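You operate a simulated robot arm through the tools that you are given. There is no shell and no other tool. Be economical: measure what you need, move in short steps, check, and stop when the job is done.

The job below is to be done with a simulated two-armed robot. You get a single attempt, and the scene is never put back.

## Task
Take the black rubber strip on the wooden work shelf of the tall rack and put it away on the top of the table by the strip machine. Then put the yellow scoop on the low shelf of the bin rack. Then put the blue coil of rope on the wooden work shelf of the tall rack away on the low shelf of the rack with pegs. Then lift the black lid of the square blue bin open. The order counts.

It is judged by the outcome, as a careful person would: the job done as asked, and still so three seconds after it is handed in. It fails if anything else is knocked over, pushed out of place, dropped, spilled or broken. Lids that push on must go on centred and level and be pressed home; caps that screw on are set level and turned clockwise until they are tight.

## Robot
Two 7-joint arms with two-finger parallel grippers on one trunk, on a base that drives. Base frame: it is fixed to the floor where the robot stands at the start and does not move with it; the origin is under the middle of the robot, x ahead of it, y to its left, z up. Readings come in m, degrees, newtons and seconds.
The left shoulder is at the start at [-0.103, 0.119, 0.783], the right one opposite. With the tool pointing down near the work surface each hand reaches from about 0.1 to 0.52 m from the robot's upright axis, wherever it stands, measured 20 degrees to its own side. Places, roughly: black lid of the square blue bin [-2.5, 0.7, 1]; black rubber strip (15x4x3 cm) [0.5, -0.1, 0.9]; blue coil of rope (12x4x12 cm) [0.6, -0.4, 1]; low shelf of the bin rack [-1.6, -2.3, 0.3]; low shelf of the rack with pegs (104x19 cm) [-1.22, 2.28, 0.52]; top of the table by the strip machine [-11.6, -3.9, 0.8]; yellow scoop (13x8x19 cm) [0.6, -1, 1]. Payload 3.43 kg a hand.
The TCP of each hand is the grasp point between the finger pads, 0.03 m short of the fingertips. In the tool frame z runs along the fingers and y along their closing line. The gripper opens to 0.094 m. The fingers are 0.028 m wide and 0.01 m thick; the gripper's body (0.05 by 0.096 m) begins 0.055 m behind the TCP.
Orientation is that of the tool frame in the base frame, as a unit quaternion [x, y, z, w]. With the fingers straight down and closing along the base's y, the tool's x points along the base's -x, its y along +y and its z along -z.

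## Interface
- The arms move only by the tool play_rows. It takes "left_targets", "right_targets" or both (then of equal length, played together; a hand with none holds still); each is one flat list of numbers, 7 for each row, row after row: the shift along the tool's x, y, z in cm, then the turn, a rotation vector about the tool's x, y, z in degrees, then the closure, from 0 (fully open) to 1 (shut). In form: [x, y, z, ax, ay, az, hand, x, y, z, ax, ay, az, hand, ...]. A call has 1 to 12 rows; each row is the pose to reach, as a shift and turn from the pose commanded when the call began, along the tool's axes at that moment. Rows are played at 5 a second. More than 0.05 m and 8.6 degrees between two rows, or a gripper value outside its range, and nothing of the call is played. A pose out of reach is approached as far as the arm can. The call stops where the force on the tool passes 40 N (or 10 N more than at its start, if that is more) or the arm is blocked; 0.2 s more then pass. The fingers move at their own pace (about 0.153 m/s each) and stop on an object; they squeeze with about 24 N. The grip force told is the motor's: it shows also when the fingers shut on nothing. Time passes only in rows, and 0.2 s behind the last, so rows that repeat a pose let the fingers close. The reply holds the time, the measured pose of the TCP, the force on the tool along the base axes, the opening and the grip force, in the units named above and with some noise, with the torque about the TCP (base axes, N m) and any sound that the robot's microphone picked up, and new pictures: "show" is both (left out), scene, wrist or none (wrist: the cameras of the hands that moved).
- Cameras (640 x 400 px; columns grow to the right, rows downward): "scene" is now at [0.0363, -0.0169, 1.4959]; the picture's right is [-0.20, -0.98, 0.00], its down [-0.69, 0.14, -0.71] and it looks along [0.69, -0.14, -0.71] (base axes); focal length 270 px, centre (320, 200). "left" rides on the left gripper at [0.076, -0.014, -0.103] in its tool frame; the picture's right is [0.18, 0.98, 0.00], its down [-0.75, 0.14, -0.64] and it looks along [-0.63, 0.12, 0.77] (tool axes); focal length 243 px, centre (320, 200). "right" rides on the right gripper at [0.076, 0.014, -0.102] in its tool frame; the picture's right is [-0.18, 0.98, 0.00], its down [-0.75, -0.14, -0.64] and it looks along [-0.63, -0.12, 0.77] (tool axes); focal length 243 px, centre (320, 200). There is no depth. A picture from a camera that has moved, and an enlarged one, comes with that camera's place and axes in the base frame and with its lens.
- move_column(by): slides the trunk up (or, below 0, down) by that many m; the arms and the scene camera ride with it, the base frame stays. It gives what a move gives, with no picture.
- roll_base(legs): drives the robot by 1 to 6 legs, each [ahead, left, turn to the left] in m, m and degrees, along the robot's own axes; the way and the turn of a leg run together, so that a leg with both is an arc; at most 1.5 m and 180 degrees a leg. The arms and the cameras ride along, it lands a little off, and it stops where it bumps. It gives what a move gives, and a new picture of the scene camera.
- head_to(pan, tilt): turns the head with the scene camera to pan (to the left, within 143 degrees either way) and tilt (down, from -29 to 69), counted from straight ahead of the robot. It gives what a move gives, and a new picture of the scene camera.
- zoom(camera, box): a new picture of the part [left, top, right, bottom] of that camera's present view, enlarged. No time passes.
- hand_in(): hands the job in; it is judged then, once.

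Work in short steps. Places have to be worked out from the pictures, the camera data and where the tool is seen: move nearer, look again, correct. Check each grasp and each placing, and mend what went wrong. You have 165 turns and 260 pictures in all, those below and enlarged ones among them. Open the grippers and draw the arms clear of the work before you hand the job in, unless the task says otherwise.

The tools are called after ">>>" as a command line: name --argument value ..., lists and objects as JSON in quotes. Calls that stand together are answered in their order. play_rows: Moves the arms, as the interface text tells. Its arguments: {"type":"object","properties":{"left_targets":{"type":"array"},"right_targets":{"type":"array"},"show":{"type":"string","enum":["both","scene","wrist","none"]}},"required":[]} The other tools are called the same way: move_column (by) slides the trunk up or down; roll_base (legs) drives the base; head_to (pan, tilt) turns the head that bears the scene camera; zoom (camera, box) takes an enlarged picture of a part of a camera's view; hand_in () hands the job in.

At the start:

```text
t: 0.0
left_eef_pos: [0.2967, 0.0136, 1.1665]
left_orientation: [0.0, 1.0, 0.0, 0.001]
left_wrist_force: [-0.3, 0.0, -0.2]
left_wrist_torque: [0.01, -0.01, 0.01]
left_opening: 0.0938
left_grip_force: 0.1
right_eef_pos: [0.2656, -0.25, 1.138]
right_orientation: [0.0, 1.0, -0.001, 0.0]
right_wrist_force: [0.1, 0.0, -0.2]
right_wrist_torque: [0.0, 0.0, -0.03]
right_opening: 0.0939
right_grip_force: 0.0
trunk travel left (down, up): [-0.207, 0.129]
robot x, y, heading: [-0.0004, 0.0001, -0.1]
head pan, tilt: [-11.5, 45.0]
```

scene: 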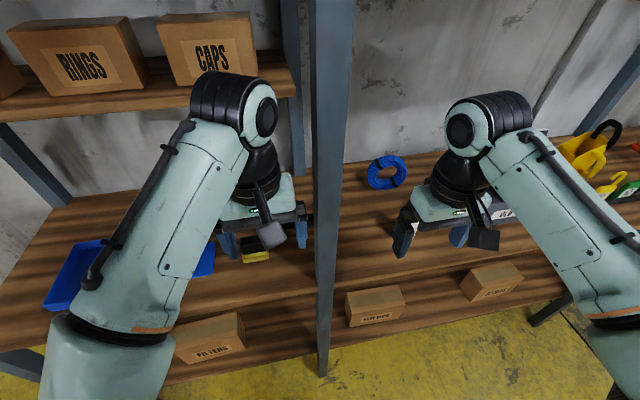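
right: 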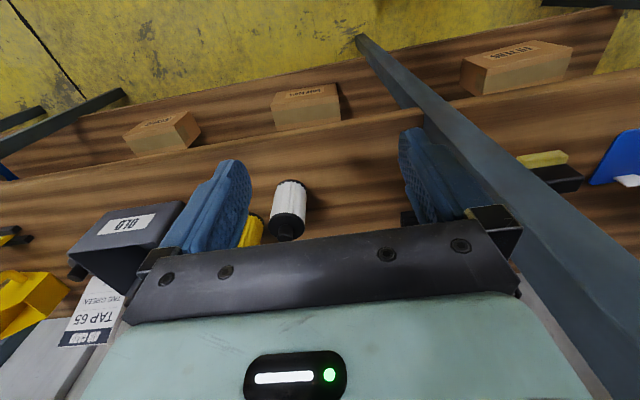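
left: 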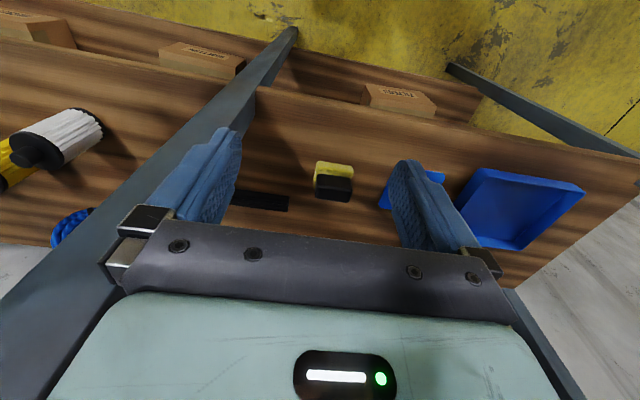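

The strip appears in the left wrist view near (262,201); I zoom in to measure it and the rest of the shelf.

>>> zoom --camera "left" --box '[200, 130, 400, 255]'

>>> zoom --camera "scene" --box '[340, 100, 640, 290]'

```text
3.20 times, centred on (300, 192) of left
camera zoom: at [0.2214, 0.0005, 1.2683], right [-0.18, 0.98, 0.0], down [0.75, 0.14, 0.64], along [0.63, 0.12, -0.77], focal length 776 px, centre (384, 224)
```

zoom: 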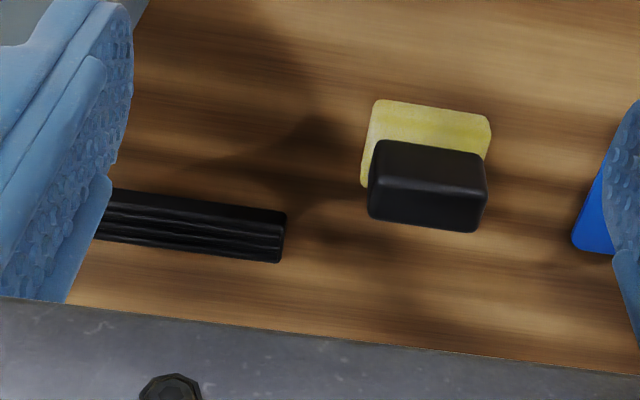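

```text
2.11 times, centred on (490, 195) of scene
camera zoom: at [0.0363, -0.0169, 1.4959], right [-0.2, -0.98, 0.0], down [-0.69, 0.14, -0.71], along [0.69, -0.14, -0.71], focal length 568 px, centre (-38, 210)
```

zoom: 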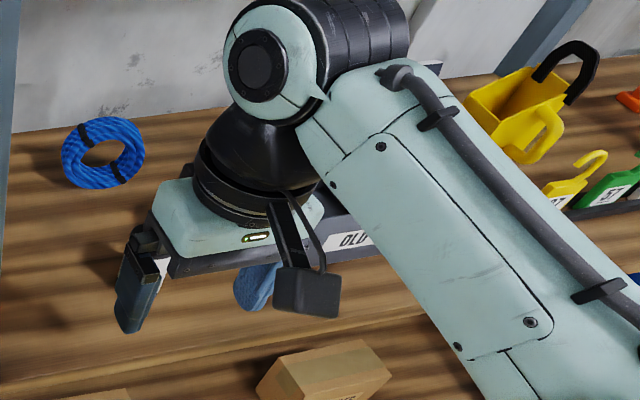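

Strip's left end is near (0.54, 0.0), a post stands at about (0.35, -0.1), and there is a partial upper shelf. I look level to understand the upper shelf and clearances.

>>> head_to --pan 0 --tilt 15

>>> head_to --pan 140 --tilt 15

>>> head_to --pan -140 --tilt 15

```text
t: 0.9
left_eef_pos: [0.2971, 0.0142, 1.1665]
left_orientation: [0.0, 1.0, -0.001, 0.002]
left_wrist_force: [-0.4, 0.6, 0.7]
left_wrist_torque: [-0.03, -0.02, -0.01]
left_opening: 0.0944
left_grip_force: 0.0
right_eef_pos: [0.2647, -0.2498, 1.1377]
right_orientation: [-0.001, 1.0, 0.0, -0.001]
right_wrist_force: [0.2, 0.1, 0.8]
right_wrist_torque: [-0.01, 0.0, -0.02]
right_opening: 0.0939
right_grip_force: 0.1
trunk travel left (down, up): [-0.207, 0.129]
robot x, y, heading: [-0.0025, 0.0006, 0.1]
head pan, tilt: [0.0, 15.0]
camera scene: at [0.05, -0.0007, 1.5426], right [0.0, -1.0, 0.0], down [-0.26, 0.0, -0.97], along [0.97, 0.0, -0.26], focal length 270 px, centre (320, 200)
```

scene: 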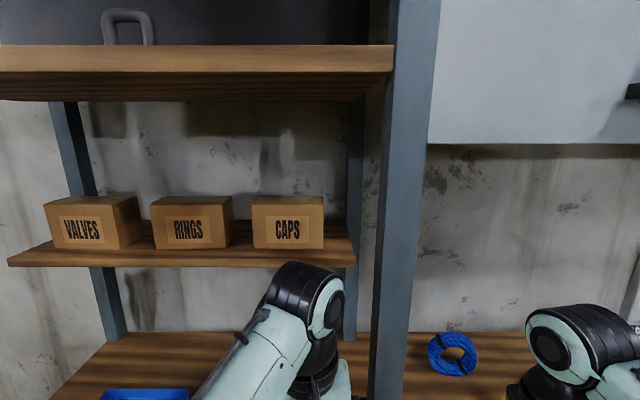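

```text
t: 3.2
left_eef_pos: [0.2954, 0.014, 1.167]
left_orientation: [0.0, 1.0, 0.0, 0.0]
left_wrist_force: [-0.9, 0.1, 0.9]
left_wrist_torque: [0.01, 0.0, 0.0]
left_opening: 0.0941
left_grip_force: 0.0
right_eef_pos: [0.265, -0.2483, 1.1386]
right_orientation: [-0.001, 1.0, 0.0, 0.0]
right_wrist_force: [-0.4, -0.1, 0.2]
right_wrist_torque: [-0.01, -0.01, -0.01]
right_opening: 0.094
right_grip_force: 0.1
trunk travel left (down, up): [-0.207, 0.129]
robot x, y, heading: [-0.0007, -0.0014, -0.1]
head pan, tilt: [140.0, 15.0]
camera scene: at [-0.115, 0.0594, 1.5427], right [0.64, 0.77, 0.0], down [0.2, -0.17, -0.97], along [-0.74, 0.62, -0.26], focal length 270 px, centre (320, 200)
```

scene: 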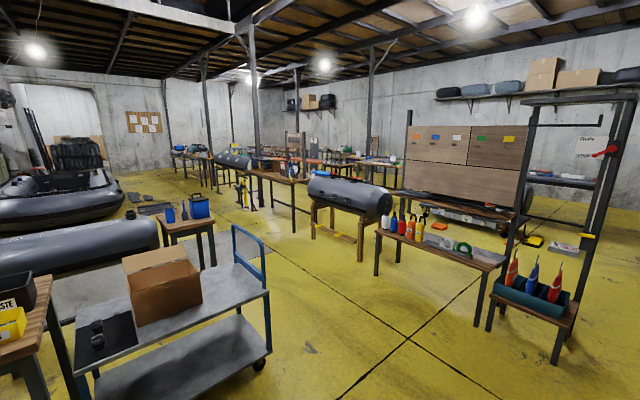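

```text
t: 7.0
left_eef_pos: [0.2967, 0.0135, 1.1658]
left_orientation: [0.0, 1.0, 0.0, 0.001]
left_wrist_force: [0.9, -0.6, -0.2]
left_wrist_torque: [0.0, 0.02, 0.0]
left_opening: 0.0943
left_grip_force: 0.1
right_eef_pos: [0.2657, -0.2488, 1.1383]
right_orientation: [0.0, 1.0, 0.0, 0.0]
right_wrist_force: [1.2, 1.3, -0.4]
right_wrist_torque: [0.02, -0.01, 0.02]
right_opening: 0.094
right_grip_force: 0.0
trunk travel left (down, up): [-0.207, 0.129]
robot x, y, heading: [0.0015, -0.0005, 0.3]
head pan, tilt: [-140.0, 15.0]
camera scene: at [-0.115, -0.0608, 1.5427], right [-0.64, 0.77, 0.0], down [0.2, 0.17, -0.97], along [-0.74, -0.62, -0.26], focal length 270 px, centre (320, 200)
```

scene: 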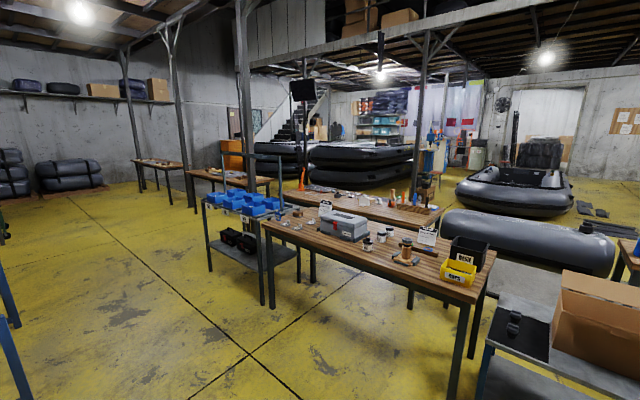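

The upper small shelf starts near x≈0.68, so the strip at x≈0.545 is open from above. I turn the left hand 90° (camera away from the post) while reaching forward, still high.

>>> head_to --pan -5 --tilt 45

>>> play_rows --left_targets '[-1.5, 0, 0.5, 0, 0, 7.5, 0, -3, -0.2, 1, 0, 0, 15, 0, -4.5, -0.5, 1.5, 0, 0, 22.5, 0, -6, -0.7, 2, 0, 0, 30, 0, -7.5, -1, 2.5, 0, 0, 37.5, 0, -9, -1.2, 3, 0, 0, 45, 0, -10.5, -1.5, 3.5, 0, 0, 52.5, 0, -12, -1.7, 4, 0, 0, 60, 0, -14, -2, 5, 0, 0, 67.5, 0, -16, -2.2, 6, 0, 0, 75, 0, -18, -2.5, 7, 0, 0, 82.5, 0, -20, -3, 8, 0, 0, 90, 0]'

```text
t: 9.2
left_eef_pos: [0.2966, 0.0145, 1.1662]
left_orientation: [0.0, 1.0, 0.001, 0.001]
left_wrist_force: [0.0, 0.7, 0.1]
left_wrist_torque: [-0.02, -0.03, 0.01]
left_opening: 0.0944
left_grip_force: 0.1
right_eef_pos: [0.2649, -0.2475, 1.1367]
right_orientation: [0.0, 1.0, 0.0, 0.0]
right_wrist_force: [-0.2, 0.3, -0.6]
right_wrist_torque: [-0.03, 0.01, -0.01]
right_opening: 0.0939
right_grip_force: 0.1
trunk travel left (down, up): [-0.207, 0.129]
robot x, y, heading: [-0.0026, -0.0025, -0.2]
head pan, tilt: [-5.0, 45.0]
camera scene: at [0.0376, -0.0079, 1.4959], right [-0.09, -1.0, 0.0], down [-0.7, 0.06, -0.71], along [0.7, -0.06, -0.71], focal length 270 px, centre (320, 200)
```

scene: 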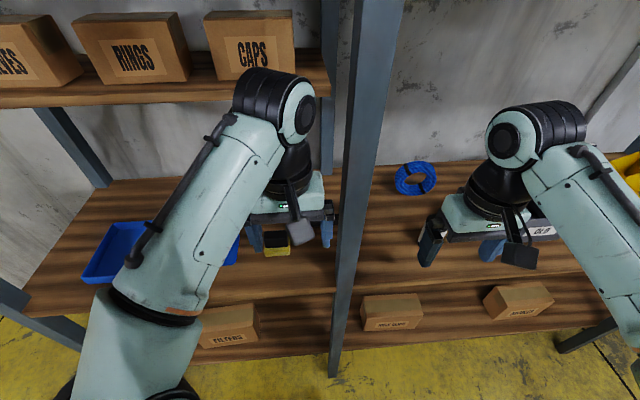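

```text
t: 11.1
left_eef_pos: [0.3413, -0.0232, 1.1346]
left_orientation: [0.442, 0.897, 0.021, 0.005]
left_wrist_force: [0.6, 42.4, -7.9]
left_wrist_torque: [-3.6, 0.38, 0.54]
left_opening: 0.0939
left_grip_force: 0.0
left hand out of reach, approached as far as the arm can: row 3, 4, 5, 6, 7, 8, 9
right_eef_pos: [0.2656, -0.2466, 1.1374]
right_orientation: [0.0, 1.0, 0.0, 0.0]
right_wrist_force: [-0.4, 0.2, 0.2]
right_wrist_torque: [0.06, -0.08, 0.0]
right_opening: 0.094
right_grip_force: 0.0
trunk travel left (down, up): [-0.207, 0.129]
robot x, y, heading: [0.0, 0.0009, 0.2]
head pan, tilt: [-5.0, 45.0]
stopped in row 9 (left hand): the force on the tool passed its limit at 215 N (the readings are from after the stop); the commanded pose is now the measured one
camera scene: at [0.0359, -0.0049, 1.4958], right [-0.08, -1.0, 0.0], down [-0.7, 0.06, -0.71], along [0.71, -0.06, -0.71], focal length 270 px, centre (320, 200)
camera left: at [0.2823, 0.0255, 1.2374], right [0.67, 0.74, 0.04], down [0.55, -0.53, 0.64], along [0.5, -0.4, -0.77], focal length 243 px, centre (320, 200)
```

scene: 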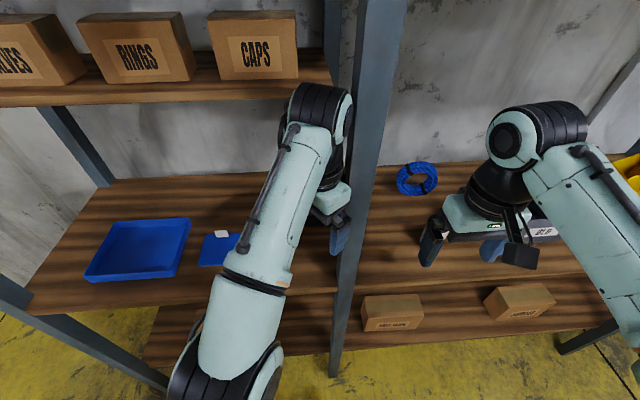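
left: 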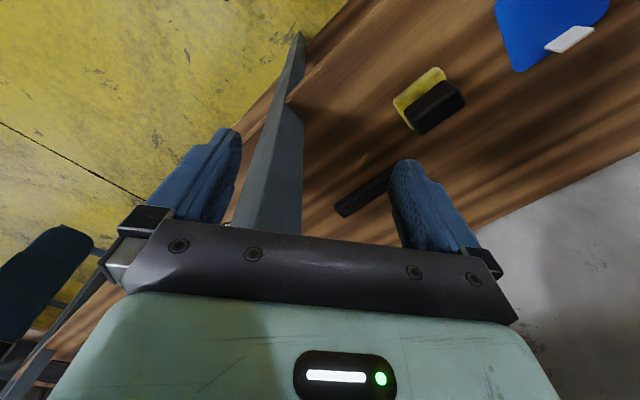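

The hand touched the post while out of reach at this height. I draw it back off the post to the left.

>>> play_rows --left_targets '[3, -0.5, 0, 0, 0, 0, 0, 6, -0.9, 0, 0, 0, 0, 0, 9.5, -1, 0, 0, 0, 0, 0, 12, -1, 0, 0, 0, 0, 0, 12, -1, 0, 0, 0, 7.5, 0, 12, -1, 0, 0, 0, 15, 0, 12, -1, 0, 0, 0, 22.5, 0, 12, -1, 0, 0, 0, 30, 0, 12, -1, 0, 0, 0, 37.5, 0]'

```text
t: 13.1
left_eef_pos: [0.2619, 0.0565, 1.1326]
left_orientation: [0.716, 0.698, 0.018, 0.001]
left_wrist_force: [0.9, 0.2, 0.1]
left_wrist_torque: [-0.02, 0.0, 0.01]
left_opening: 0.094
left_grip_force: 0.1
right_eef_pos: [0.2664, -0.2484, 1.1391]
right_orientation: [0.0, 1.0, 0.0, 0.001]
right_wrist_force: [-0.3, -0.1, 0.5]
right_wrist_torque: [0.03, 0.0, 0.0]
right_opening: 0.0939
right_grip_force: 0.0
trunk travel left (down, up): [-0.207, 0.129]
robot x, y, heading: [0.0001, -0.001, 0.1]
head pan, tilt: [-5.0, 45.0]
camera scene: at [0.0378, -0.0076, 1.4959], right [-0.08, -1.0, 0.0], down [-0.7, 0.06, -0.71], along [0.7, -0.06, -0.71], focal length 270 px, centre (320, 200)
camera left: at [0.2479, 0.1313, 1.2376], right [0.99, 0.16, 0.03], down [0.11, -0.77, 0.63], along [0.12, -0.62, -0.78], focal length 243 px, centre (320, 200)
```

scene: 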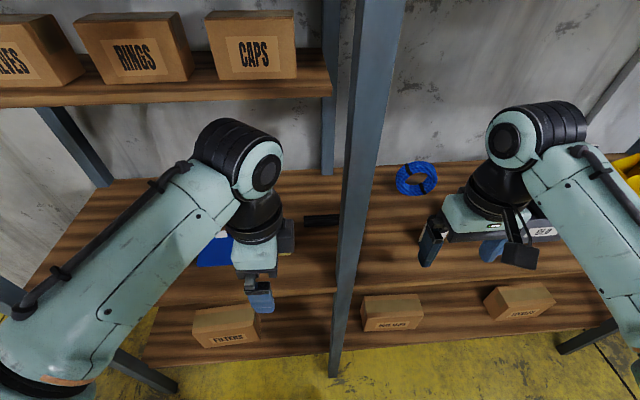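
left: 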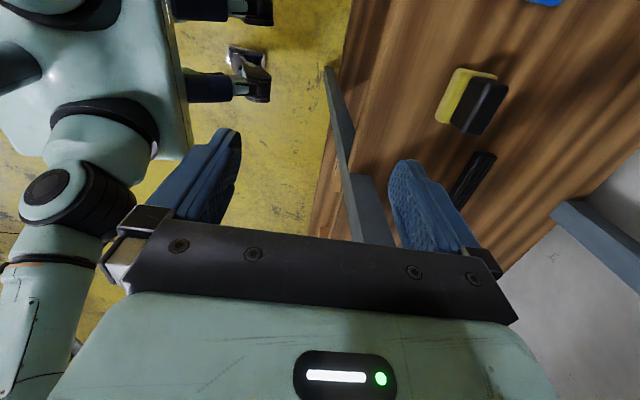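

The strip's left end is at about (0.555, 0.0). I tuck the right hand away from the post, then drive 0.12 m ahead.

>>> play_rows --right_targets '[2, -3, 0, 0, 0, 0, 0, 4, -6, 0, 0, 0, 0, 0, 5, -9, 0, 0, 0, 0, 0]' --show "none"

>>> roll_base --legs '[[0.12, 0.03, 0]]'

```text
t: 13.9
left_eef_pos: [0.2617, 0.0562, 1.1342]
left_orientation: [0.715, 0.699, 0.017, 0.001]
left_wrist_force: [-0.6, 0.1, 1.2]
left_wrist_torque: [0.0, 0.01, 0.0]
left_opening: 0.094
left_grip_force: 0.0
right_eef_pos: [0.2153, -0.3381, 1.1393]
right_orientation: [0.0, 1.0, 0.0, 0.0]
right_wrist_force: [-0.2, 0.3, 0.4]
right_wrist_torque: [0.01, 0.0, -0.01]
right_opening: 0.0942
right_grip_force: 0.1
trunk travel left (down, up): [-0.207, 0.129]
robot x, y, heading: [-0.0009, -0.0006, 0.1]
head pan, tilt: [-5.0, 45.0]
```

```text
t: 15.0
left_eef_pos: [0.3366, 0.102, 1.1338]
left_orientation: [0.71, 0.704, 0.02, 0.0]
left_wrist_force: [0.0, -0.7, -0.4]
left_wrist_torque: [0.05, -0.03, 0.03]
left_opening: 0.0939
left_grip_force: 0.1
right_eef_pos: [0.2945, -0.2926, 1.137]
right_orientation: [-0.007, 1.0, 0.001, 0.0]
right_wrist_force: [0.5, 0.3, -0.9]
right_wrist_torque: [0.03, -0.01, 0.04]
right_opening: 0.094
right_grip_force: 0.0
trunk travel left (down, up): [-0.207, 0.129]
robot x, y, heading: [0.0727, 0.0436, 0.7]
head pan, tilt: [-5.0, 45.0]
stopped in leg 1: the robot was blocked; the commanded pose is now the measured one
camera scene: at [0.1111, 0.0343, 1.4958], right [-0.07, -1.0, 0.0], down [-0.71, 0.05, -0.71], along [0.71, -0.05, -0.71], focal length 270 px, centre (320, 200)
```

scene: 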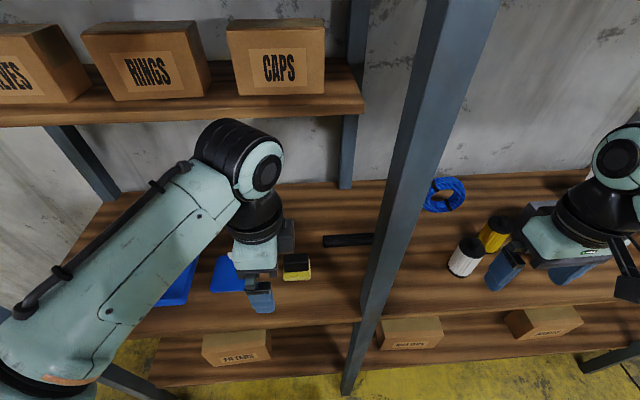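

The base stopped at x=0.073 against the rack, good enough. I extend the left hand forward along y≈0.05 and down to above the strip's end.

>>> play_rows --left_targets '[-2, 3, 3, 0, 0, 0, 0, -3, 7, 6, 0, 0, 0, 0, -5, 11, 9, 0, 0, 0, 0, -7, 15, 11, 0, 0, 0, 0, -9, 18, 12, 0, 0, 0, 0, -11, 21, 13, 0, 0, 0, 0]'

```text
refused: row 2 steps farther than a row can; nothing moved
```

>>> play_rows --left_targets '[-2, 3, 2, 0, 0, 0, 0, -3, 6, 5, 0, 0, 0, 0, -4, 10, 7, 0, 0, 0, 0, -5, 13, 9, 0, 0, 0, 0, -7, 16, 11, 0, 0, 0, 0, -9, 19, 12, 0, 0, 0, 0, -11, 21, 13, 0, 0, 0, 0]'

```text
t: 16.6
left_eef_pos: [0.5136, 0.0173, 1.0092]
left_orientation: [0.71, 0.704, 0.018, 0.0]
left_wrist_force: [-0.2, 0.4, 0.3]
left_wrist_torque: [0.0, -0.02, 0.03]
left_opening: 0.0942
left_grip_force: 0.1
left hand out of reach, approached as far as the arm can: row 6, 7
right_eef_pos: [0.2951, -0.288, 1.1388]
right_orientation: [-0.007, 1.0, 0.0, 0.0]
right_wrist_force: [-0.3, -0.9, 0.1]
right_wrist_torque: [-0.01, 0.04, -0.05]
right_opening: 0.0938
right_grip_force: 0.1
trunk travel left (down, up): [-0.207, 0.129]
robot x, y, heading: [0.0753, 0.0449, 1.0]
head pan, tilt: [-5.0, 45.0]
camera scene: at [0.1115, 0.0391, 1.4959], right [-0.07, -1.0, 0.0], down [-0.71, 0.05, -0.71], along [0.71, -0.05, -0.71], focal length 270 px, centre (320, 200)
camera left: at [0.4991, 0.0908, 1.1128], right [0.98, 0.18, 0.03], down [0.12, -0.77, 0.63], along [0.13, -0.61, -0.78], focal length 243 px, centre (320, 200)
```

scene: 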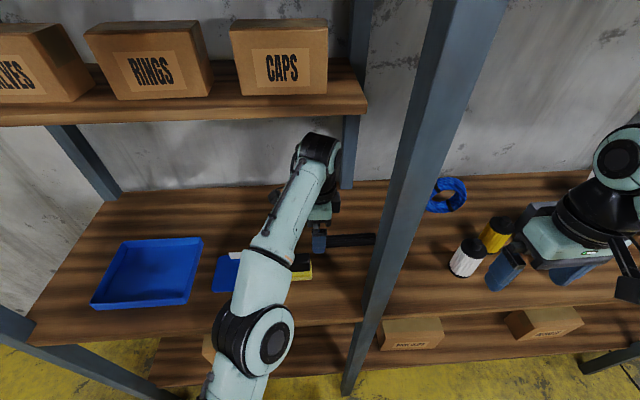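
left: 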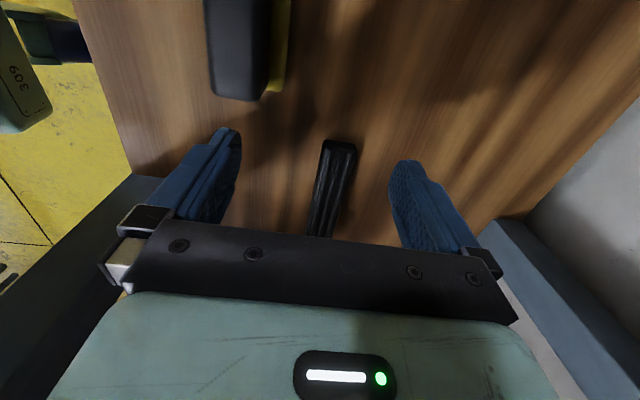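

Strip lies at x≈0.542 from y≈0 to −0.14. Reach is short at this height, so I raise the trunk 0.1 and then bring the hand over and down.

>>> move_column --by 0.1

>>> play_rows --left_targets '[0, 0, 4, 0, 0, 0, 0, -1, 1, 8, 0, 0, 0, 0, -2, 2, 11, 0, 0, 0, 0, -4, 3, 13, 0, 0, 0, 0, -5.5, 3, 14, 0, 0, 0, 0]'

```text
t: 17.9
left_eef_pos: [0.5104, 0.0167, 1.1182]
left_orientation: [0.711, 0.703, 0.021, 0.007]
left_wrist_force: [0.7, -0.3, -3.3]
left_wrist_torque: [0.05, 0.06, 0.02]
left_opening: 0.0942
left_grip_force: 0.1
right_eef_pos: [0.2872, -0.2881, 1.2408]
right_orientation: [-0.006, 1.0, 0.0, 0.004]
right_wrist_force: [-0.2, 0.4, 0.2]
right_wrist_torque: [0.05, -0.03, 0.01]
right_opening: 0.0938
right_grip_force: 0.0
trunk travel left (down, up): [-0.307, 0.029]
robot x, y, heading: [0.0713, 0.0456, 1.0]
head pan, tilt: [-5.0, 45.0]
```

```text
t: 19.1
left_eef_pos: [0.5493, -0.034, 0.9686]
left_orientation: [0.709, 0.705, 0.018, 0.001]
left_wrist_force: [0.6, 0.0, -0.7]
left_wrist_torque: [-0.01, -0.01, 0.03]
left_opening: 0.0939
left_grip_force: 0.1
right_eef_pos: [0.2949, -0.2881, 1.2381]
right_orientation: [-0.006, 1.0, 0.0, -0.001]
right_wrist_force: [0.3, 0.4, -0.2]
right_wrist_torque: [0.01, -0.03, 0.0]
right_opening: 0.0941
right_grip_force: 0.1
trunk travel left (down, up): [-0.307, 0.029]
robot x, y, heading: [0.0746, 0.0434, 0.8]
head pan, tilt: [-5.0, 45.0]
camera scene: at [0.1092, 0.0386, 1.6004], right [-0.07, -1.0, 0.0], down [-0.71, 0.05, -0.71], along [0.71, -0.05, -0.71], focal length 270 px, centre (320, 200)
camera left: at [0.5338, 0.04, 1.0723], right [0.98, 0.18, 0.03], down [0.12, -0.77, 0.63], along [0.13, -0.61, -0.78], focal length 243 px, centre (320, 200)
```

scene: 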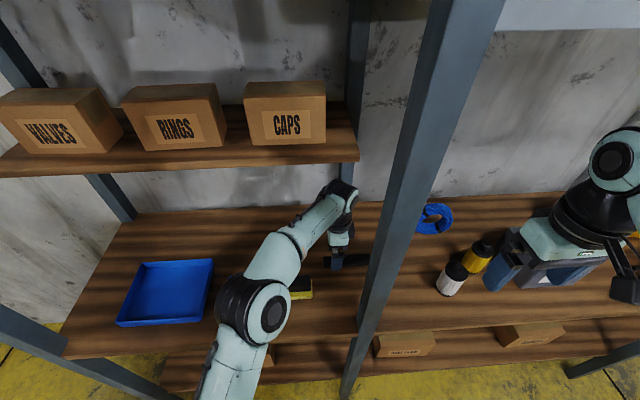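
left: 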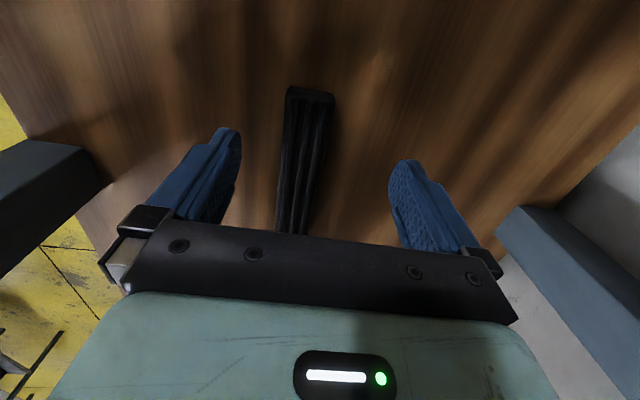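

Strip is between the fingers; I shift slightly and descend to z≈0.905, then look.

>>> play_rows --left_targets '[-1.2, -0.5, 3, 0, 0, 0, 0, -1.5, -0.5, 5, 0, 0, 0, 0, -1.5, -0.5, 6.3, 0, 0, 0, 0]' --show "wrist"

>>> zoom --camera "scene" --box '[280, 170, 440, 300]'

```text
t: 19.7
left_eef_pos: [0.5441, -0.0465, 0.9323]
left_orientation: [0.71, 0.704, 0.019, 0.004]
left_wrist_force: [-7.2, 6.1, 14.6]
left_wrist_torque: [0.07, 1.05, -0.44]
left_opening: 0.0941
left_grip_force: 0.1
right_eef_pos: [0.2933, -0.2886, 1.2378]
right_orientation: [-0.006, 1.0, 0.0, 0.001]
right_wrist_force: [0.0, -0.9, 0.7]
right_wrist_torque: [0.01, 0.02, -0.03]
right_opening: 0.0938
right_grip_force: 0.0
trunk travel left (down, up): [-0.307, 0.029]
robot x, y, heading: [0.0705, 0.0454, 0.8]
head pan, tilt: [-5.0, 45.0]
stopped in row 3 (left hand): the force on the tool passed its limit at 50 N (the readings are from after the stop); the commanded pose is now the measured one
camera left: at [0.5291, 0.0288, 1.0354], right [0.98, 0.17, 0.03], down [0.11, -0.77, 0.63], along [0.14, -0.62, -0.78], focal length 243 px, centre (320, 200)
```

left: 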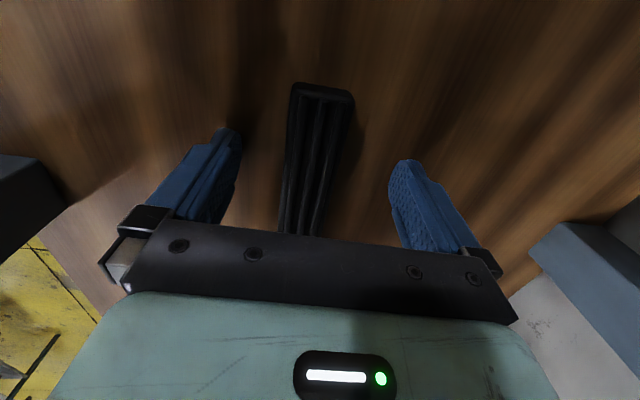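

```text
3.08 times, centred on (360, 235) of scene
camera zoom: at [0.1081, 0.0394, 1.6003], right [-0.07, -1.0, 0.0], down [-0.7, 0.05, -0.71], along [0.71, -0.05, -0.71], focal length 830 px, centre (197, 92)
```

zoom: 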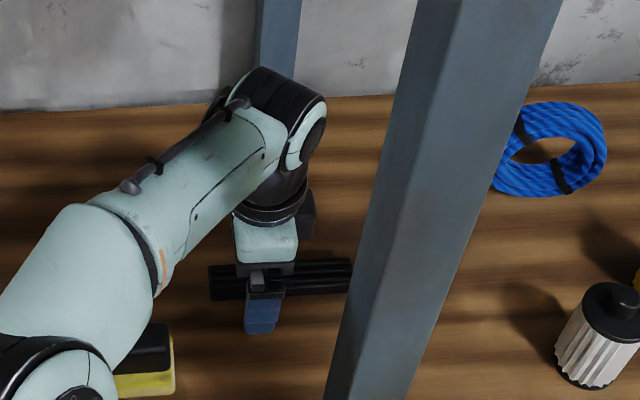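

Fingertips reached the shelf (shelf top ≈0.90), so the strip is between the fingers. I lift 3 mm and close.

>>> play_rows --left_targets '[0, 0, -0.3, 0, 0, 0, 0, 0, 0, -0.3, 0, 0, 0, 1, 0, 0, -0.3, 0, 0, 0, 1, 0, 0, -0.3, 0, 0, 0, 1]' --show "wrist"

```text
t: 20.7
left_eef_pos: [0.5464, -0.0468, 0.9327]
left_orientation: [0.71, 0.704, 0.018, 0.004]
left_wrist_force: [-0.1, -0.6, 0.2]
left_wrist_torque: [0.02, -0.01, 0.0]
left_opening: 0.0312
left_grip_force: 23.9
right_eef_pos: [0.294, -0.2899, 1.2387]
right_orientation: [-0.006, 1.0, 0.0, -0.001]
right_wrist_force: [-0.6, 0.9, -0.3]
right_wrist_torque: [0.01, 0.0, -0.01]
right_opening: 0.0941
right_grip_force: 0.0
trunk travel left (down, up): [-0.307, 0.029]
robot x, y, heading: [0.069, 0.05, 0.8]
head pan, tilt: [-5.0, 45.0]
camera left: at [0.5302, 0.0279, 1.0362], right [0.98, 0.18, 0.04], down [0.11, -0.77, 0.63], along [0.14, -0.62, -0.78], focal length 243 px, centre (320, 200)
```

left: 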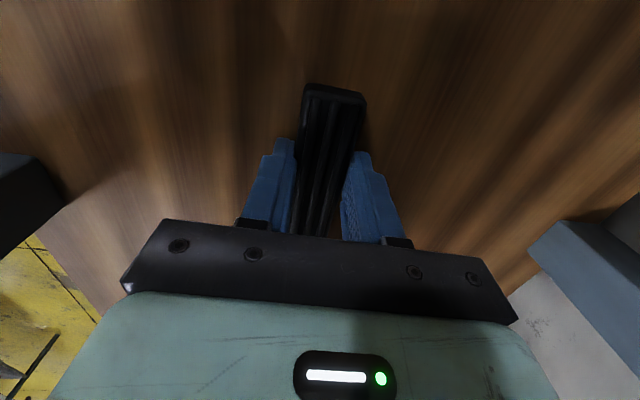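

Gripped. I lift, shift left past the post line, then draw back out of the rack.

>>> play_rows --left_targets '[0, 0, -4, 0, 0, 0, 1, 0, 0, -8, 0, 0, 0, 1, 4, -1, -9, 0, 0, 0, 1, 8, -1.5, -10, 0, 0, 0, 1, 12, -2, -11, 0, 0, 0, 1, 14, -5, -12, 0, 0, 0, 1, 15, -9, -14, 0, 0, 0, 1, 16, -13, -16, 0, 0, 0, 1, 16, -17, -18, 0, 0, 0, 1, 16, -21, -20, 0, 0, 0, 1, 16, -25, -20, 0, 0, 0, 1]'

```text
t: 23.1
left_eef_pos: [0.2885, 0.1105, 1.1295]
left_orientation: [0.71, 0.704, 0.019, 0.005]
left_wrist_force: [0.0, 0.1, -1.1]
left_wrist_torque: [0.06, -0.01, -0.03]
left_opening: 0.0314
left_grip_force: 24.0
right_eef_pos: [0.2939, -0.2895, 1.2377]
right_orientation: [-0.006, 1.0, 0.0, 0.0]
right_wrist_force: [-0.1, 0.2, -0.6]
right_wrist_torque: [0.0, -0.01, -0.01]
right_opening: 0.0946
right_grip_force: 0.0
trunk travel left (down, up): [-0.307, 0.029]
robot x, y, heading: [0.074, 0.0471, 0.8]
head pan, tilt: [-5.0, 45.0]
camera scene: at [0.1082, 0.0388, 1.6003], right [-0.07, -1.0, 0.0], down [-0.7, 0.05, -0.71], along [0.71, -0.05, -0.71], focal length 270 px, centre (320, 200)
camera left: at [0.2724, 0.1861, 1.2321], right [0.98, 0.17, 0.04], down [0.11, -0.77, 0.63], along [0.14, -0.62, -0.78], focal length 243 px, centre (320, 200)
```

scene: 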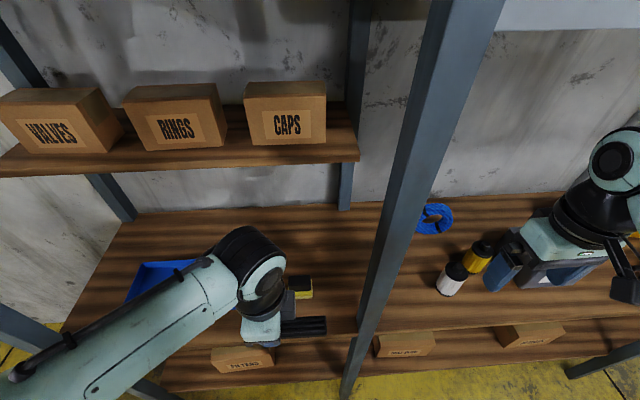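
left: 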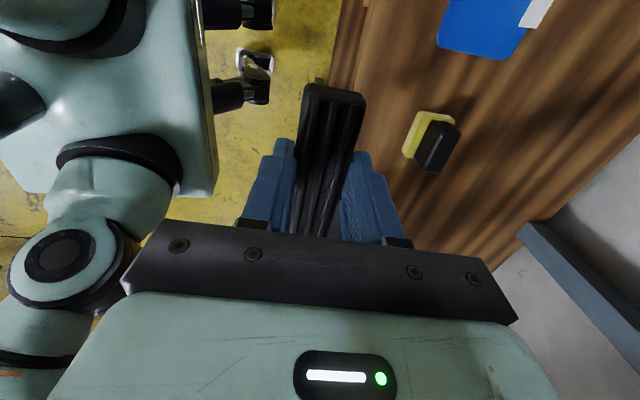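

Strip held and clear. I back out of the rack, turn right to face −y and look down the aisle.

>>> roll_base --legs '[[-0.45, 0, 0], [0, 0, -90]]'

>>> head_to --pan 30 --tilt 20

>>> head_to --pan -60 --tilt 20

```text
t: 29.7
left_eef_pos: [-0.3199, -0.1774, 1.1305]
left_orientation: [1.0, -0.016, 0.01, 0.017]
left_wrist_force: [0.2, -0.4, -0.7]
left_wrist_torque: [-0.02, 0.0, 0.06]
left_opening: 0.0313
left_grip_force: 24.4
right_eef_pos: [-0.7193, -0.1705, 1.2378]
right_orientation: [0.711, 0.703, 0.0, -0.001]
right_wrist_force: [0.0, -0.6, 0.1]
right_wrist_torque: [-0.03, 0.02, 0.0]
right_opening: 0.094
right_grip_force: 0.1
trunk travel left (down, up): [-0.307, 0.029]
robot x, y, heading: [-0.3768, 0.0382, -90.7]
head pan, tilt: [-5.0, 45.0]
camera scene: at [-0.3875, 0.004, 1.6003], right [-1.0, 0.1, 0.0], down [0.07, 0.7, -0.71], along [-0.07, -0.7, -0.71], focal length 270 px, centre (320, 200)
```

scene: 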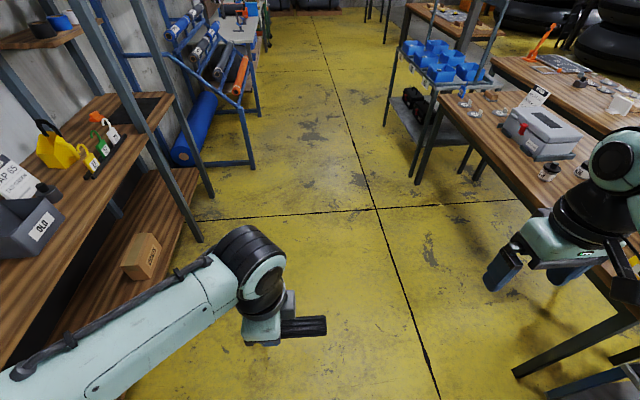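

```text
t: 30.7
left_eef_pos: [-0.3184, -0.1761, 1.1295]
left_orientation: [1.0, -0.016, 0.01, 0.017]
left_wrist_force: [-0.7, -1.1, -1.9]
left_wrist_torque: [-0.02, -0.04, -0.01]
left_opening: 0.0314
left_grip_force: 23.7
right_eef_pos: [-0.7206, -0.1709, 1.238]
right_orientation: [0.711, 0.703, 0.0, -0.001]
right_wrist_force: [0.5, 0.3, -0.5]
right_wrist_torque: [-0.02, 0.02, -0.03]
right_opening: 0.0942
right_grip_force: 0.0
trunk travel left (down, up): [-0.307, 0.029]
robot x, y, heading: [-0.3787, 0.0465, -90.7]
head pan, tilt: [30.0, 20.0]
camera scene: at [-0.3339, 0.0037, 1.6389], right [-0.87, -0.49, 0.0], down [-0.17, 0.3, -0.94], along [0.46, -0.82, -0.34], focal length 270 px, centre (320, 200)
```

scene: 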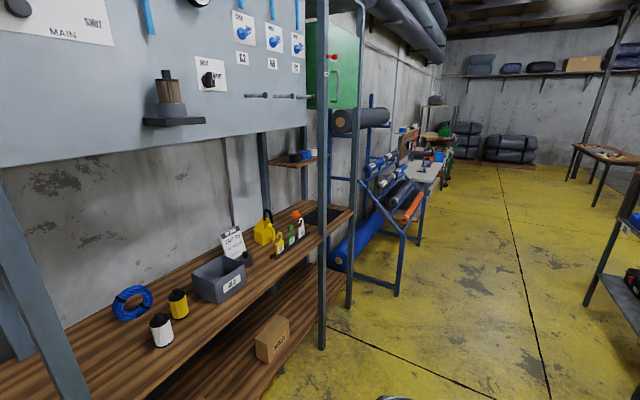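

```text
t: 32.4
left_eef_pos: [-0.3193, -0.1769, 1.1281]
left_orientation: [1.0, -0.017, 0.01, 0.017]
left_wrist_force: [0.2, -0.2, -1.3]
left_wrist_torque: [-0.01, -0.07, 0.01]
left_opening: 0.0314
left_grip_force: 24.4
right_eef_pos: [-0.7195, -0.171, 1.2393]
right_orientation: [0.712, 0.703, 0.0, 0.0]
right_wrist_force: [-0.6, 0.6, 0.9]
right_wrist_torque: [0.01, 0.02, -0.01]
right_opening: 0.0941
right_grip_force: 0.0
trunk travel left (down, up): [-0.307, 0.029]
robot x, y, heading: [-0.3831, 0.0414, -90.6]
head pan, tilt: [-60.0, 20.0]
camera scene: at [-0.4606, 0.0392, 1.639], right [-0.49, 0.87, 0.0], down [0.3, 0.17, -0.94], along [-0.82, -0.46, -0.34], focal length 270 px, centre (320, 200)
```

scene: 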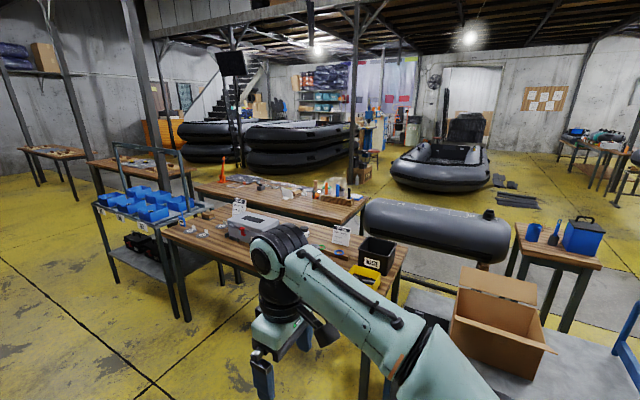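

The aisle is clear. I drive down it to y≈−3.4 and turn to face −x, then look.

>>> roll_base --legs '[[1.5, 0.0, 0], [1.5, 0, 0], [0.45, 0, 0], [0, 0, -90]]'

>>> head_to --pan 0 --tilt 15

```text
t: 53.0
left_eef_pos: [-0.6268, -3.4664, 1.1285]
left_orientation: [-0.685, 0.728, 0.005, -0.019]
left_wrist_force: [0.4, 0.7, -0.8]
left_wrist_torque: [-0.02, -0.03, 0.04]
left_opening: 0.0312
left_grip_force: 24.3
right_eef_pos: [-0.6087, -3.0656, 1.2375]
right_orientation: [1.0, -0.02, 0.0, 0.0]
right_wrist_force: [-0.5, -0.3, 0.1]
right_wrist_torque: [-0.02, -0.01, -0.02]
right_opening: 0.0941
right_grip_force: 0.1
trunk travel left (down, up): [-0.307, 0.029]
robot x, y, heading: [-0.41, -3.4152, 177.9]
head pan, tilt: [-60.0, 20.0]
camera scene: at [-0.406, -3.3321, 1.639], right [0.88, 0.47, 0.0], down [0.16, -0.3, -0.94], along [-0.44, 0.83, -0.34], focal length 270 px, centre (320, 200)
```

scene: 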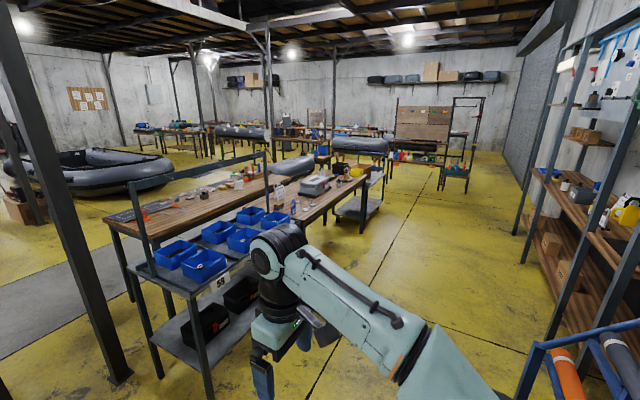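

```text
t: 54.4
left_eef_pos: [-0.6257, -3.4652, 1.1306]
left_orientation: [-0.685, 0.728, 0.005, -0.019]
left_wrist_force: [0.2, -0.1, -1.1]
left_wrist_torque: [-0.01, 0.02, 0.02]
left_opening: 0.0312
left_grip_force: 24.2
right_eef_pos: [-0.6085, -3.0667, 1.2377]
right_orientation: [1.0, -0.021, 0.0, 0.0]
right_wrist_force: [0.5, 1.1, 0.4]
right_wrist_torque: [-0.01, -0.01, 0.04]
right_opening: 0.0938
right_grip_force: 0.1
trunk travel left (down, up): [-0.307, 0.029]
robot x, y, heading: [-0.4049, -3.4132, 177.4]
head pan, tilt: [0.0, 15.0]
camera scene: at [-0.4559, -3.4107, 1.6471], right [0.04, 1.0, 0.0], down [0.26, -0.01, -0.97], along [-0.97, 0.04, -0.26], focal length 270 px, centre (320, 200)
```

scene: 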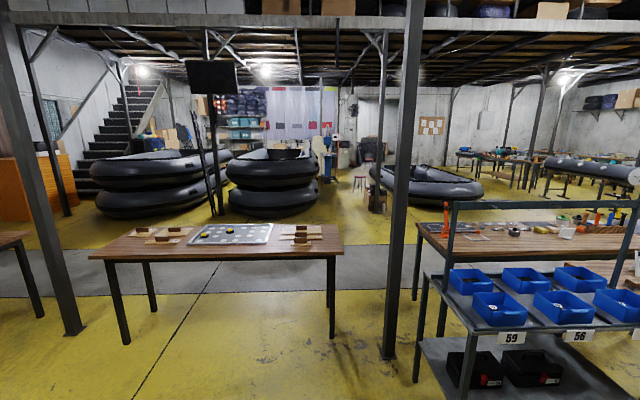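

The direct way west is blocked by tables and pillars; the open way is the corridor at y≈1.4. I strafe back north to y≈1.4, straightening the heading.

>>> roll_base --legs '[[0, -0.3, 2.5], [0, -1.5, 0], [0, -1.5, 0], [0, -1.5, 0]]'

```text
t: 96.0
left_eef_pos: [-0.656, 1.2912, 1.1291]
left_orientation: [-0.701, 0.713, 0.004, -0.019]
left_wrist_force: [-0.2, -0.6, -0.7]
left_wrist_torque: [0.02, -0.02, -0.01]
left_opening: 0.0314
left_grip_force: 24.5
right_eef_pos: [-0.657, 1.6923, 1.2383]
right_orientation: [1.0, 0.003, 0.0, -0.001]
right_wrist_force: [-0.2, -0.2, -0.3]
right_wrist_torque: [-0.01, 0.03, -0.02]
right_opening: 0.094
right_grip_force: 0.0
trunk travel left (down, up): [-0.307, 0.029]
robot x, y, heading: [-0.4417, 1.3549, -179.7]
head pan, tilt: [0.0, 15.0]
camera scene: at [-0.4886, 1.3538, 1.6471], right [-0.01, 1.0, 0.0], down [0.26, 0.0, -0.97], along [-0.97, -0.01, -0.26], focal length 270 px, centre (320, 200)
```

scene: 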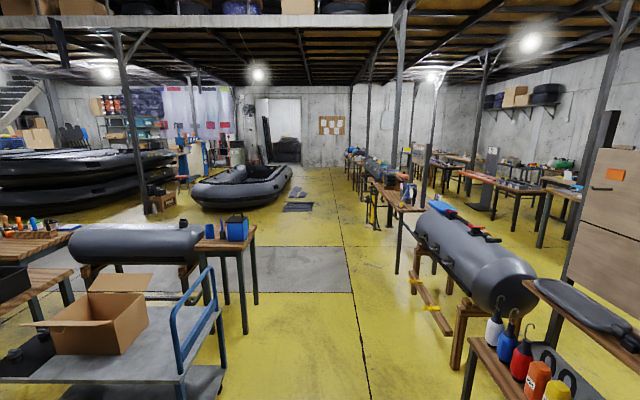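

The corridor is clear to the far wall. I drive west 6 m along y≈1.5.

>>> roll_base --legs '[[1.5, -0.12, 0], [1.5, 0, 0], [1.5, 0, 0], [1.5, 0, 0]]'

>>> head_to --pan 40 --tilt 15

```text
refused: leg 1 is longer than a leg can be; nothing moved
```

```text
t: 97.0
left_eef_pos: [-0.6556, 1.2918, 1.1288]
left_orientation: [-0.701, 0.713, 0.004, -0.019]
left_wrist_force: [-0.1, 0.1, -0.3]
left_wrist_torque: [-0.04, -0.03, -0.03]
left_opening: 0.0315
left_grip_force: 23.6
right_eef_pos: [-0.6567, 1.692, 1.2391]
right_orientation: [1.0, 0.003, -0.001, 0.0]
right_wrist_force: [-0.8, 0.0, 0.1]
right_wrist_torque: [-0.01, 0.02, 0.01]
right_opening: 0.0937
right_grip_force: 0.0
trunk travel left (down, up): [-0.307, 0.029]
robot x, y, heading: [-0.4347, 1.3572, -179.6]
head pan, tilt: [40.0, 15.0]
camera scene: at [-0.4664, 1.294, 1.6471], right [-0.65, 0.76, 0.0], down [0.2, 0.17, -0.97], along [-0.74, -0.63, -0.26], focal length 270 px, centre (320, 200)
```

scene: 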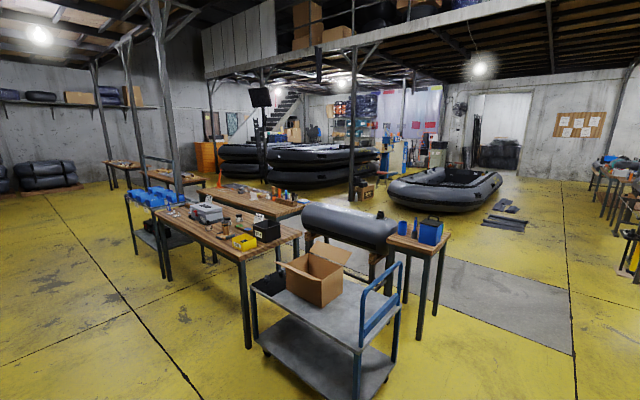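

>>> roll_base --legs '[[1.45, -0.12, -0.5], [1.5, 0, 0], [1.5, 0, 0], [1.5, 0, 0]]'

```text
t: 123.6
left_eef_pos: [-6.3463, 1.3549, 1.128]
left_orientation: [-0.701, 0.713, 0.003, -0.017]
left_wrist_force: [-0.3, -0.4, -1.6]
left_wrist_torque: [-0.04, -0.09, -0.04]
left_opening: 0.0312
left_grip_force: 24.1
right_eef_pos: [-6.348, 1.755, 1.239]
right_orientation: [1.0, 0.001, 0.001, -0.001]
right_wrist_force: [-1.7, -0.4, -0.9]
right_wrist_torque: [0.0, -0.05, -0.03]
right_opening: 0.0942
right_grip_force: 0.0
trunk travel left (down, up): [-0.307, 0.029]
robot x, y, heading: [-6.1233, 1.4173, -179.5]
head pan, tilt: [40.0, 15.0]
stopped in leg 4: the robot was blocked; the commanded pose is now the measured one
camera scene: at [-6.16, 1.3575, 1.6472], right [-0.65, 0.76, 0.0], down [0.2, 0.17, -0.96], along [-0.73, -0.63, -0.26], focal length 270 px, centre (320, 200)
```

scene: 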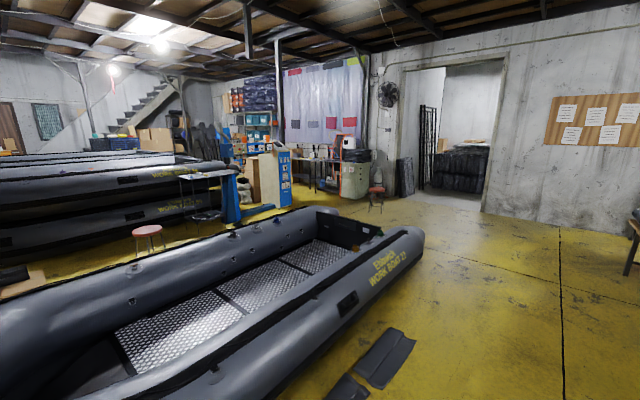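

The base was blocked at x≈−6.12; I look ahead and down on both sides to find what stopped it.

>>> head_to --pan 0 --tilt 55

>>> head_to --pan -75 --tilt 45

```text
t: 124.7
left_eef_pos: [-6.3425, 1.3554, 1.1301]
left_orientation: [-0.701, 0.713, 0.004, -0.019]
left_wrist_force: [0.0, 0.3, -1.1]
left_wrist_torque: [-0.02, 0.0, -0.03]
left_opening: 0.0313
left_grip_force: 24.3
right_eef_pos: [-6.3427, 1.7555, 1.2394]
right_orientation: [1.0, 0.002, -0.001, 0.0]
right_wrist_force: [0.6, 0.3, -0.8]
right_wrist_torque: [-0.01, -0.05, 0.01]
right_opening: 0.094
right_grip_force: 0.1
trunk travel left (down, up): [-0.307, 0.029]
robot x, y, heading: [-6.1259, 1.4165, -179.7]
head pan, tilt: [0.0, 55.0]
camera scene: at [-6.1548, 1.4174, 1.587], right [-0.01, 1.0, 0.0], down [0.82, 0.01, -0.57], along [-0.57, 0.0, -0.82], focal length 270 px, centre (320, 200)
```

scene: 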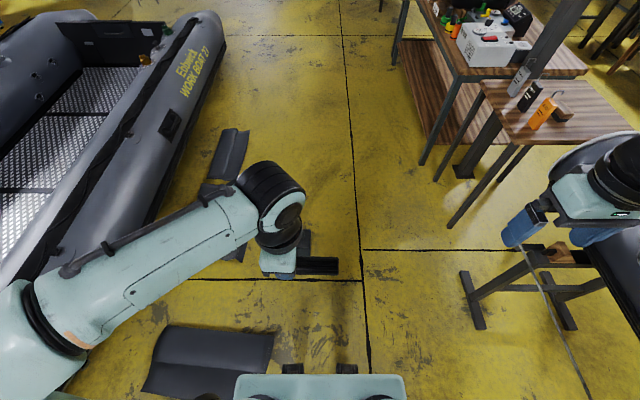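

```text
t: 126.2
left_eef_pos: [-6.3428, 1.3544, 1.1293]
left_orientation: [-0.7, 0.713, 0.004, -0.02]
left_wrist_force: [-0.1, -0.3, -0.6]
left_wrist_torque: [-0.03, -0.02, 0.0]
left_opening: 0.0314
left_grip_force: 24.0
right_eef_pos: [-6.343, 1.7556, 1.2387]
right_orientation: [1.0, 0.002, -0.001, -0.001]
right_wrist_force: [-0.3, 0.0, 0.1]
right_wrist_torque: [0.02, 0.0, -0.03]
right_opening: 0.0938
right_grip_force: 0.0
trunk travel left (down, up): [-0.307, 0.029]
robot x, y, heading: [-6.1228, 1.417, -179.6]
head pan, tilt: [-75.0, 45.0]
camera scene: at [-6.104, 1.4965, 1.6003], right [0.96, 0.27, 0.0], down [0.19, -0.68, -0.71], along [-0.19, 0.68, -0.71], focal length 270 px, centre (320, 200)
```

scene: 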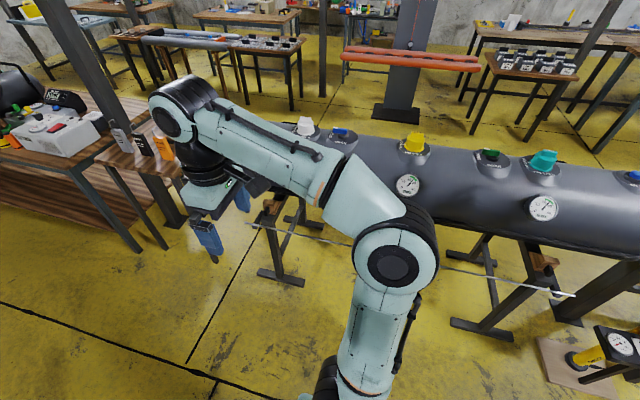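

A dark floor mat at the left front corner stopped the base. I back off a little, shift right 0.17 m and continue west past the boat.

>>> roll_base --legs '[[-0.08, 0, 0], [0, -0.17, 0], [1.4, 0, 0], [1.4, 0, 0]]'

>>> head_to --pan 65 --tilt 20

```text
t: 142.2
left_eef_pos: [-9.0712, 1.4498, 1.1278]
left_orientation: [0.71, -0.704, -0.004, 0.019]
left_wrist_force: [1.2, 0.0, -0.9]
left_wrist_torque: [-0.05, -0.01, -0.01]
left_opening: 0.0313
left_grip_force: 23.8
right_eef_pos: [-9.0815, 1.851, 1.239]
right_orientation: [1.0, 0.012, -0.001, 0.0]
right_wrist_force: [-0.6, -0.5, 0.1]
right_wrist_torque: [0.01, 0.01, 0.02]
right_opening: 0.094
right_grip_force: 0.0
trunk travel left (down, up): [-0.307, 0.029]
robot x, y, heading: [-8.8607, 1.5195, -178.2]
head pan, tilt: [-75.0, 45.0]
camera scene: at [-8.8363, 1.5972, 1.6003], right [0.96, 0.29, 0.0], down [0.2, -0.68, -0.71], along [-0.2, 0.68, -0.71], focal length 270 px, centre (320, 200)
```

scene: 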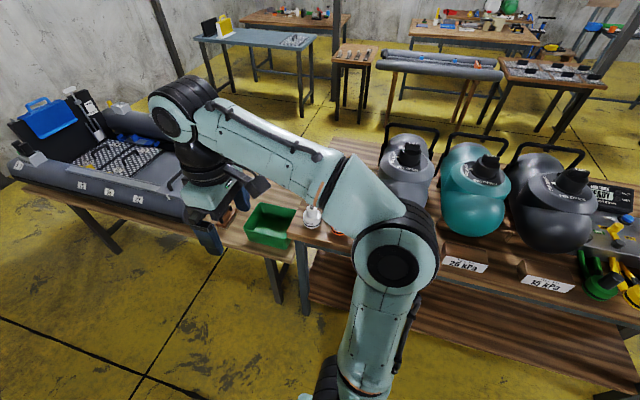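

```text
t: 144.4
left_eef_pos: [-9.0711, 1.4504, 1.1273]
left_orientation: [0.71, -0.704, -0.005, 0.019]
left_wrist_force: [0.1, 0.8, -1.0]
left_wrist_torque: [-0.02, 0.0, 0.05]
left_opening: 0.0313
left_grip_force: 23.9
right_eef_pos: [-9.0817, 1.8515, 1.2386]
right_orientation: [1.0, 0.013, -0.002, -0.001]
right_wrist_force: [-0.1, -0.7, 0.1]
right_wrist_torque: [0.01, 0.0, 0.0]
right_opening: 0.094
right_grip_force: 0.1
trunk travel left (down, up): [-0.307, 0.029]
robot x, y, heading: [-8.8594, 1.5168, -178.1]
head pan, tilt: [65.0, 20.0]
camera scene: at [-8.8497, 1.4338, 1.639], right [-0.92, 0.4, 0.0], down [0.14, 0.31, -0.94], along [-0.37, -0.86, -0.34], focal length 270 px, centre (320, 200)
```

scene: 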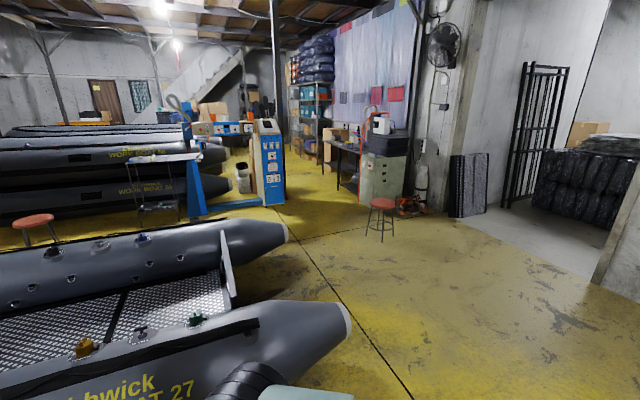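

The target projects to about (338,143): the dark table behind the machines. I zoom on it.

>>> zoom --camera "scene" --box '[220, 70, 460, 220]'

```text
2.67 times, centred on (340, 145) of scene
camera zoom: at [-8.8497, 1.4338, 1.639], right [-0.92, 0.4, 0.0], down [0.14, 0.31, -0.94], along [-0.37, -0.86, -0.34], focal length 720 px, centre (267, 347)
```

zoom: 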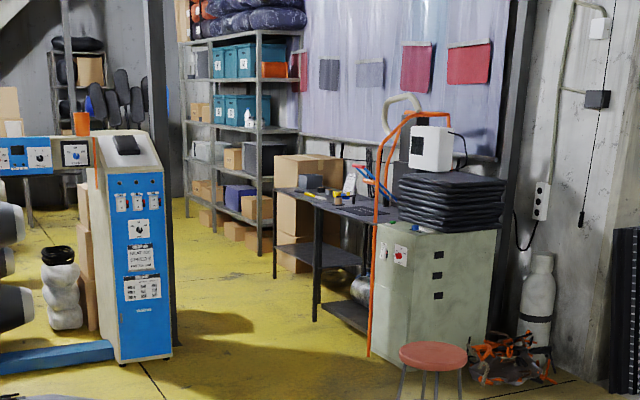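

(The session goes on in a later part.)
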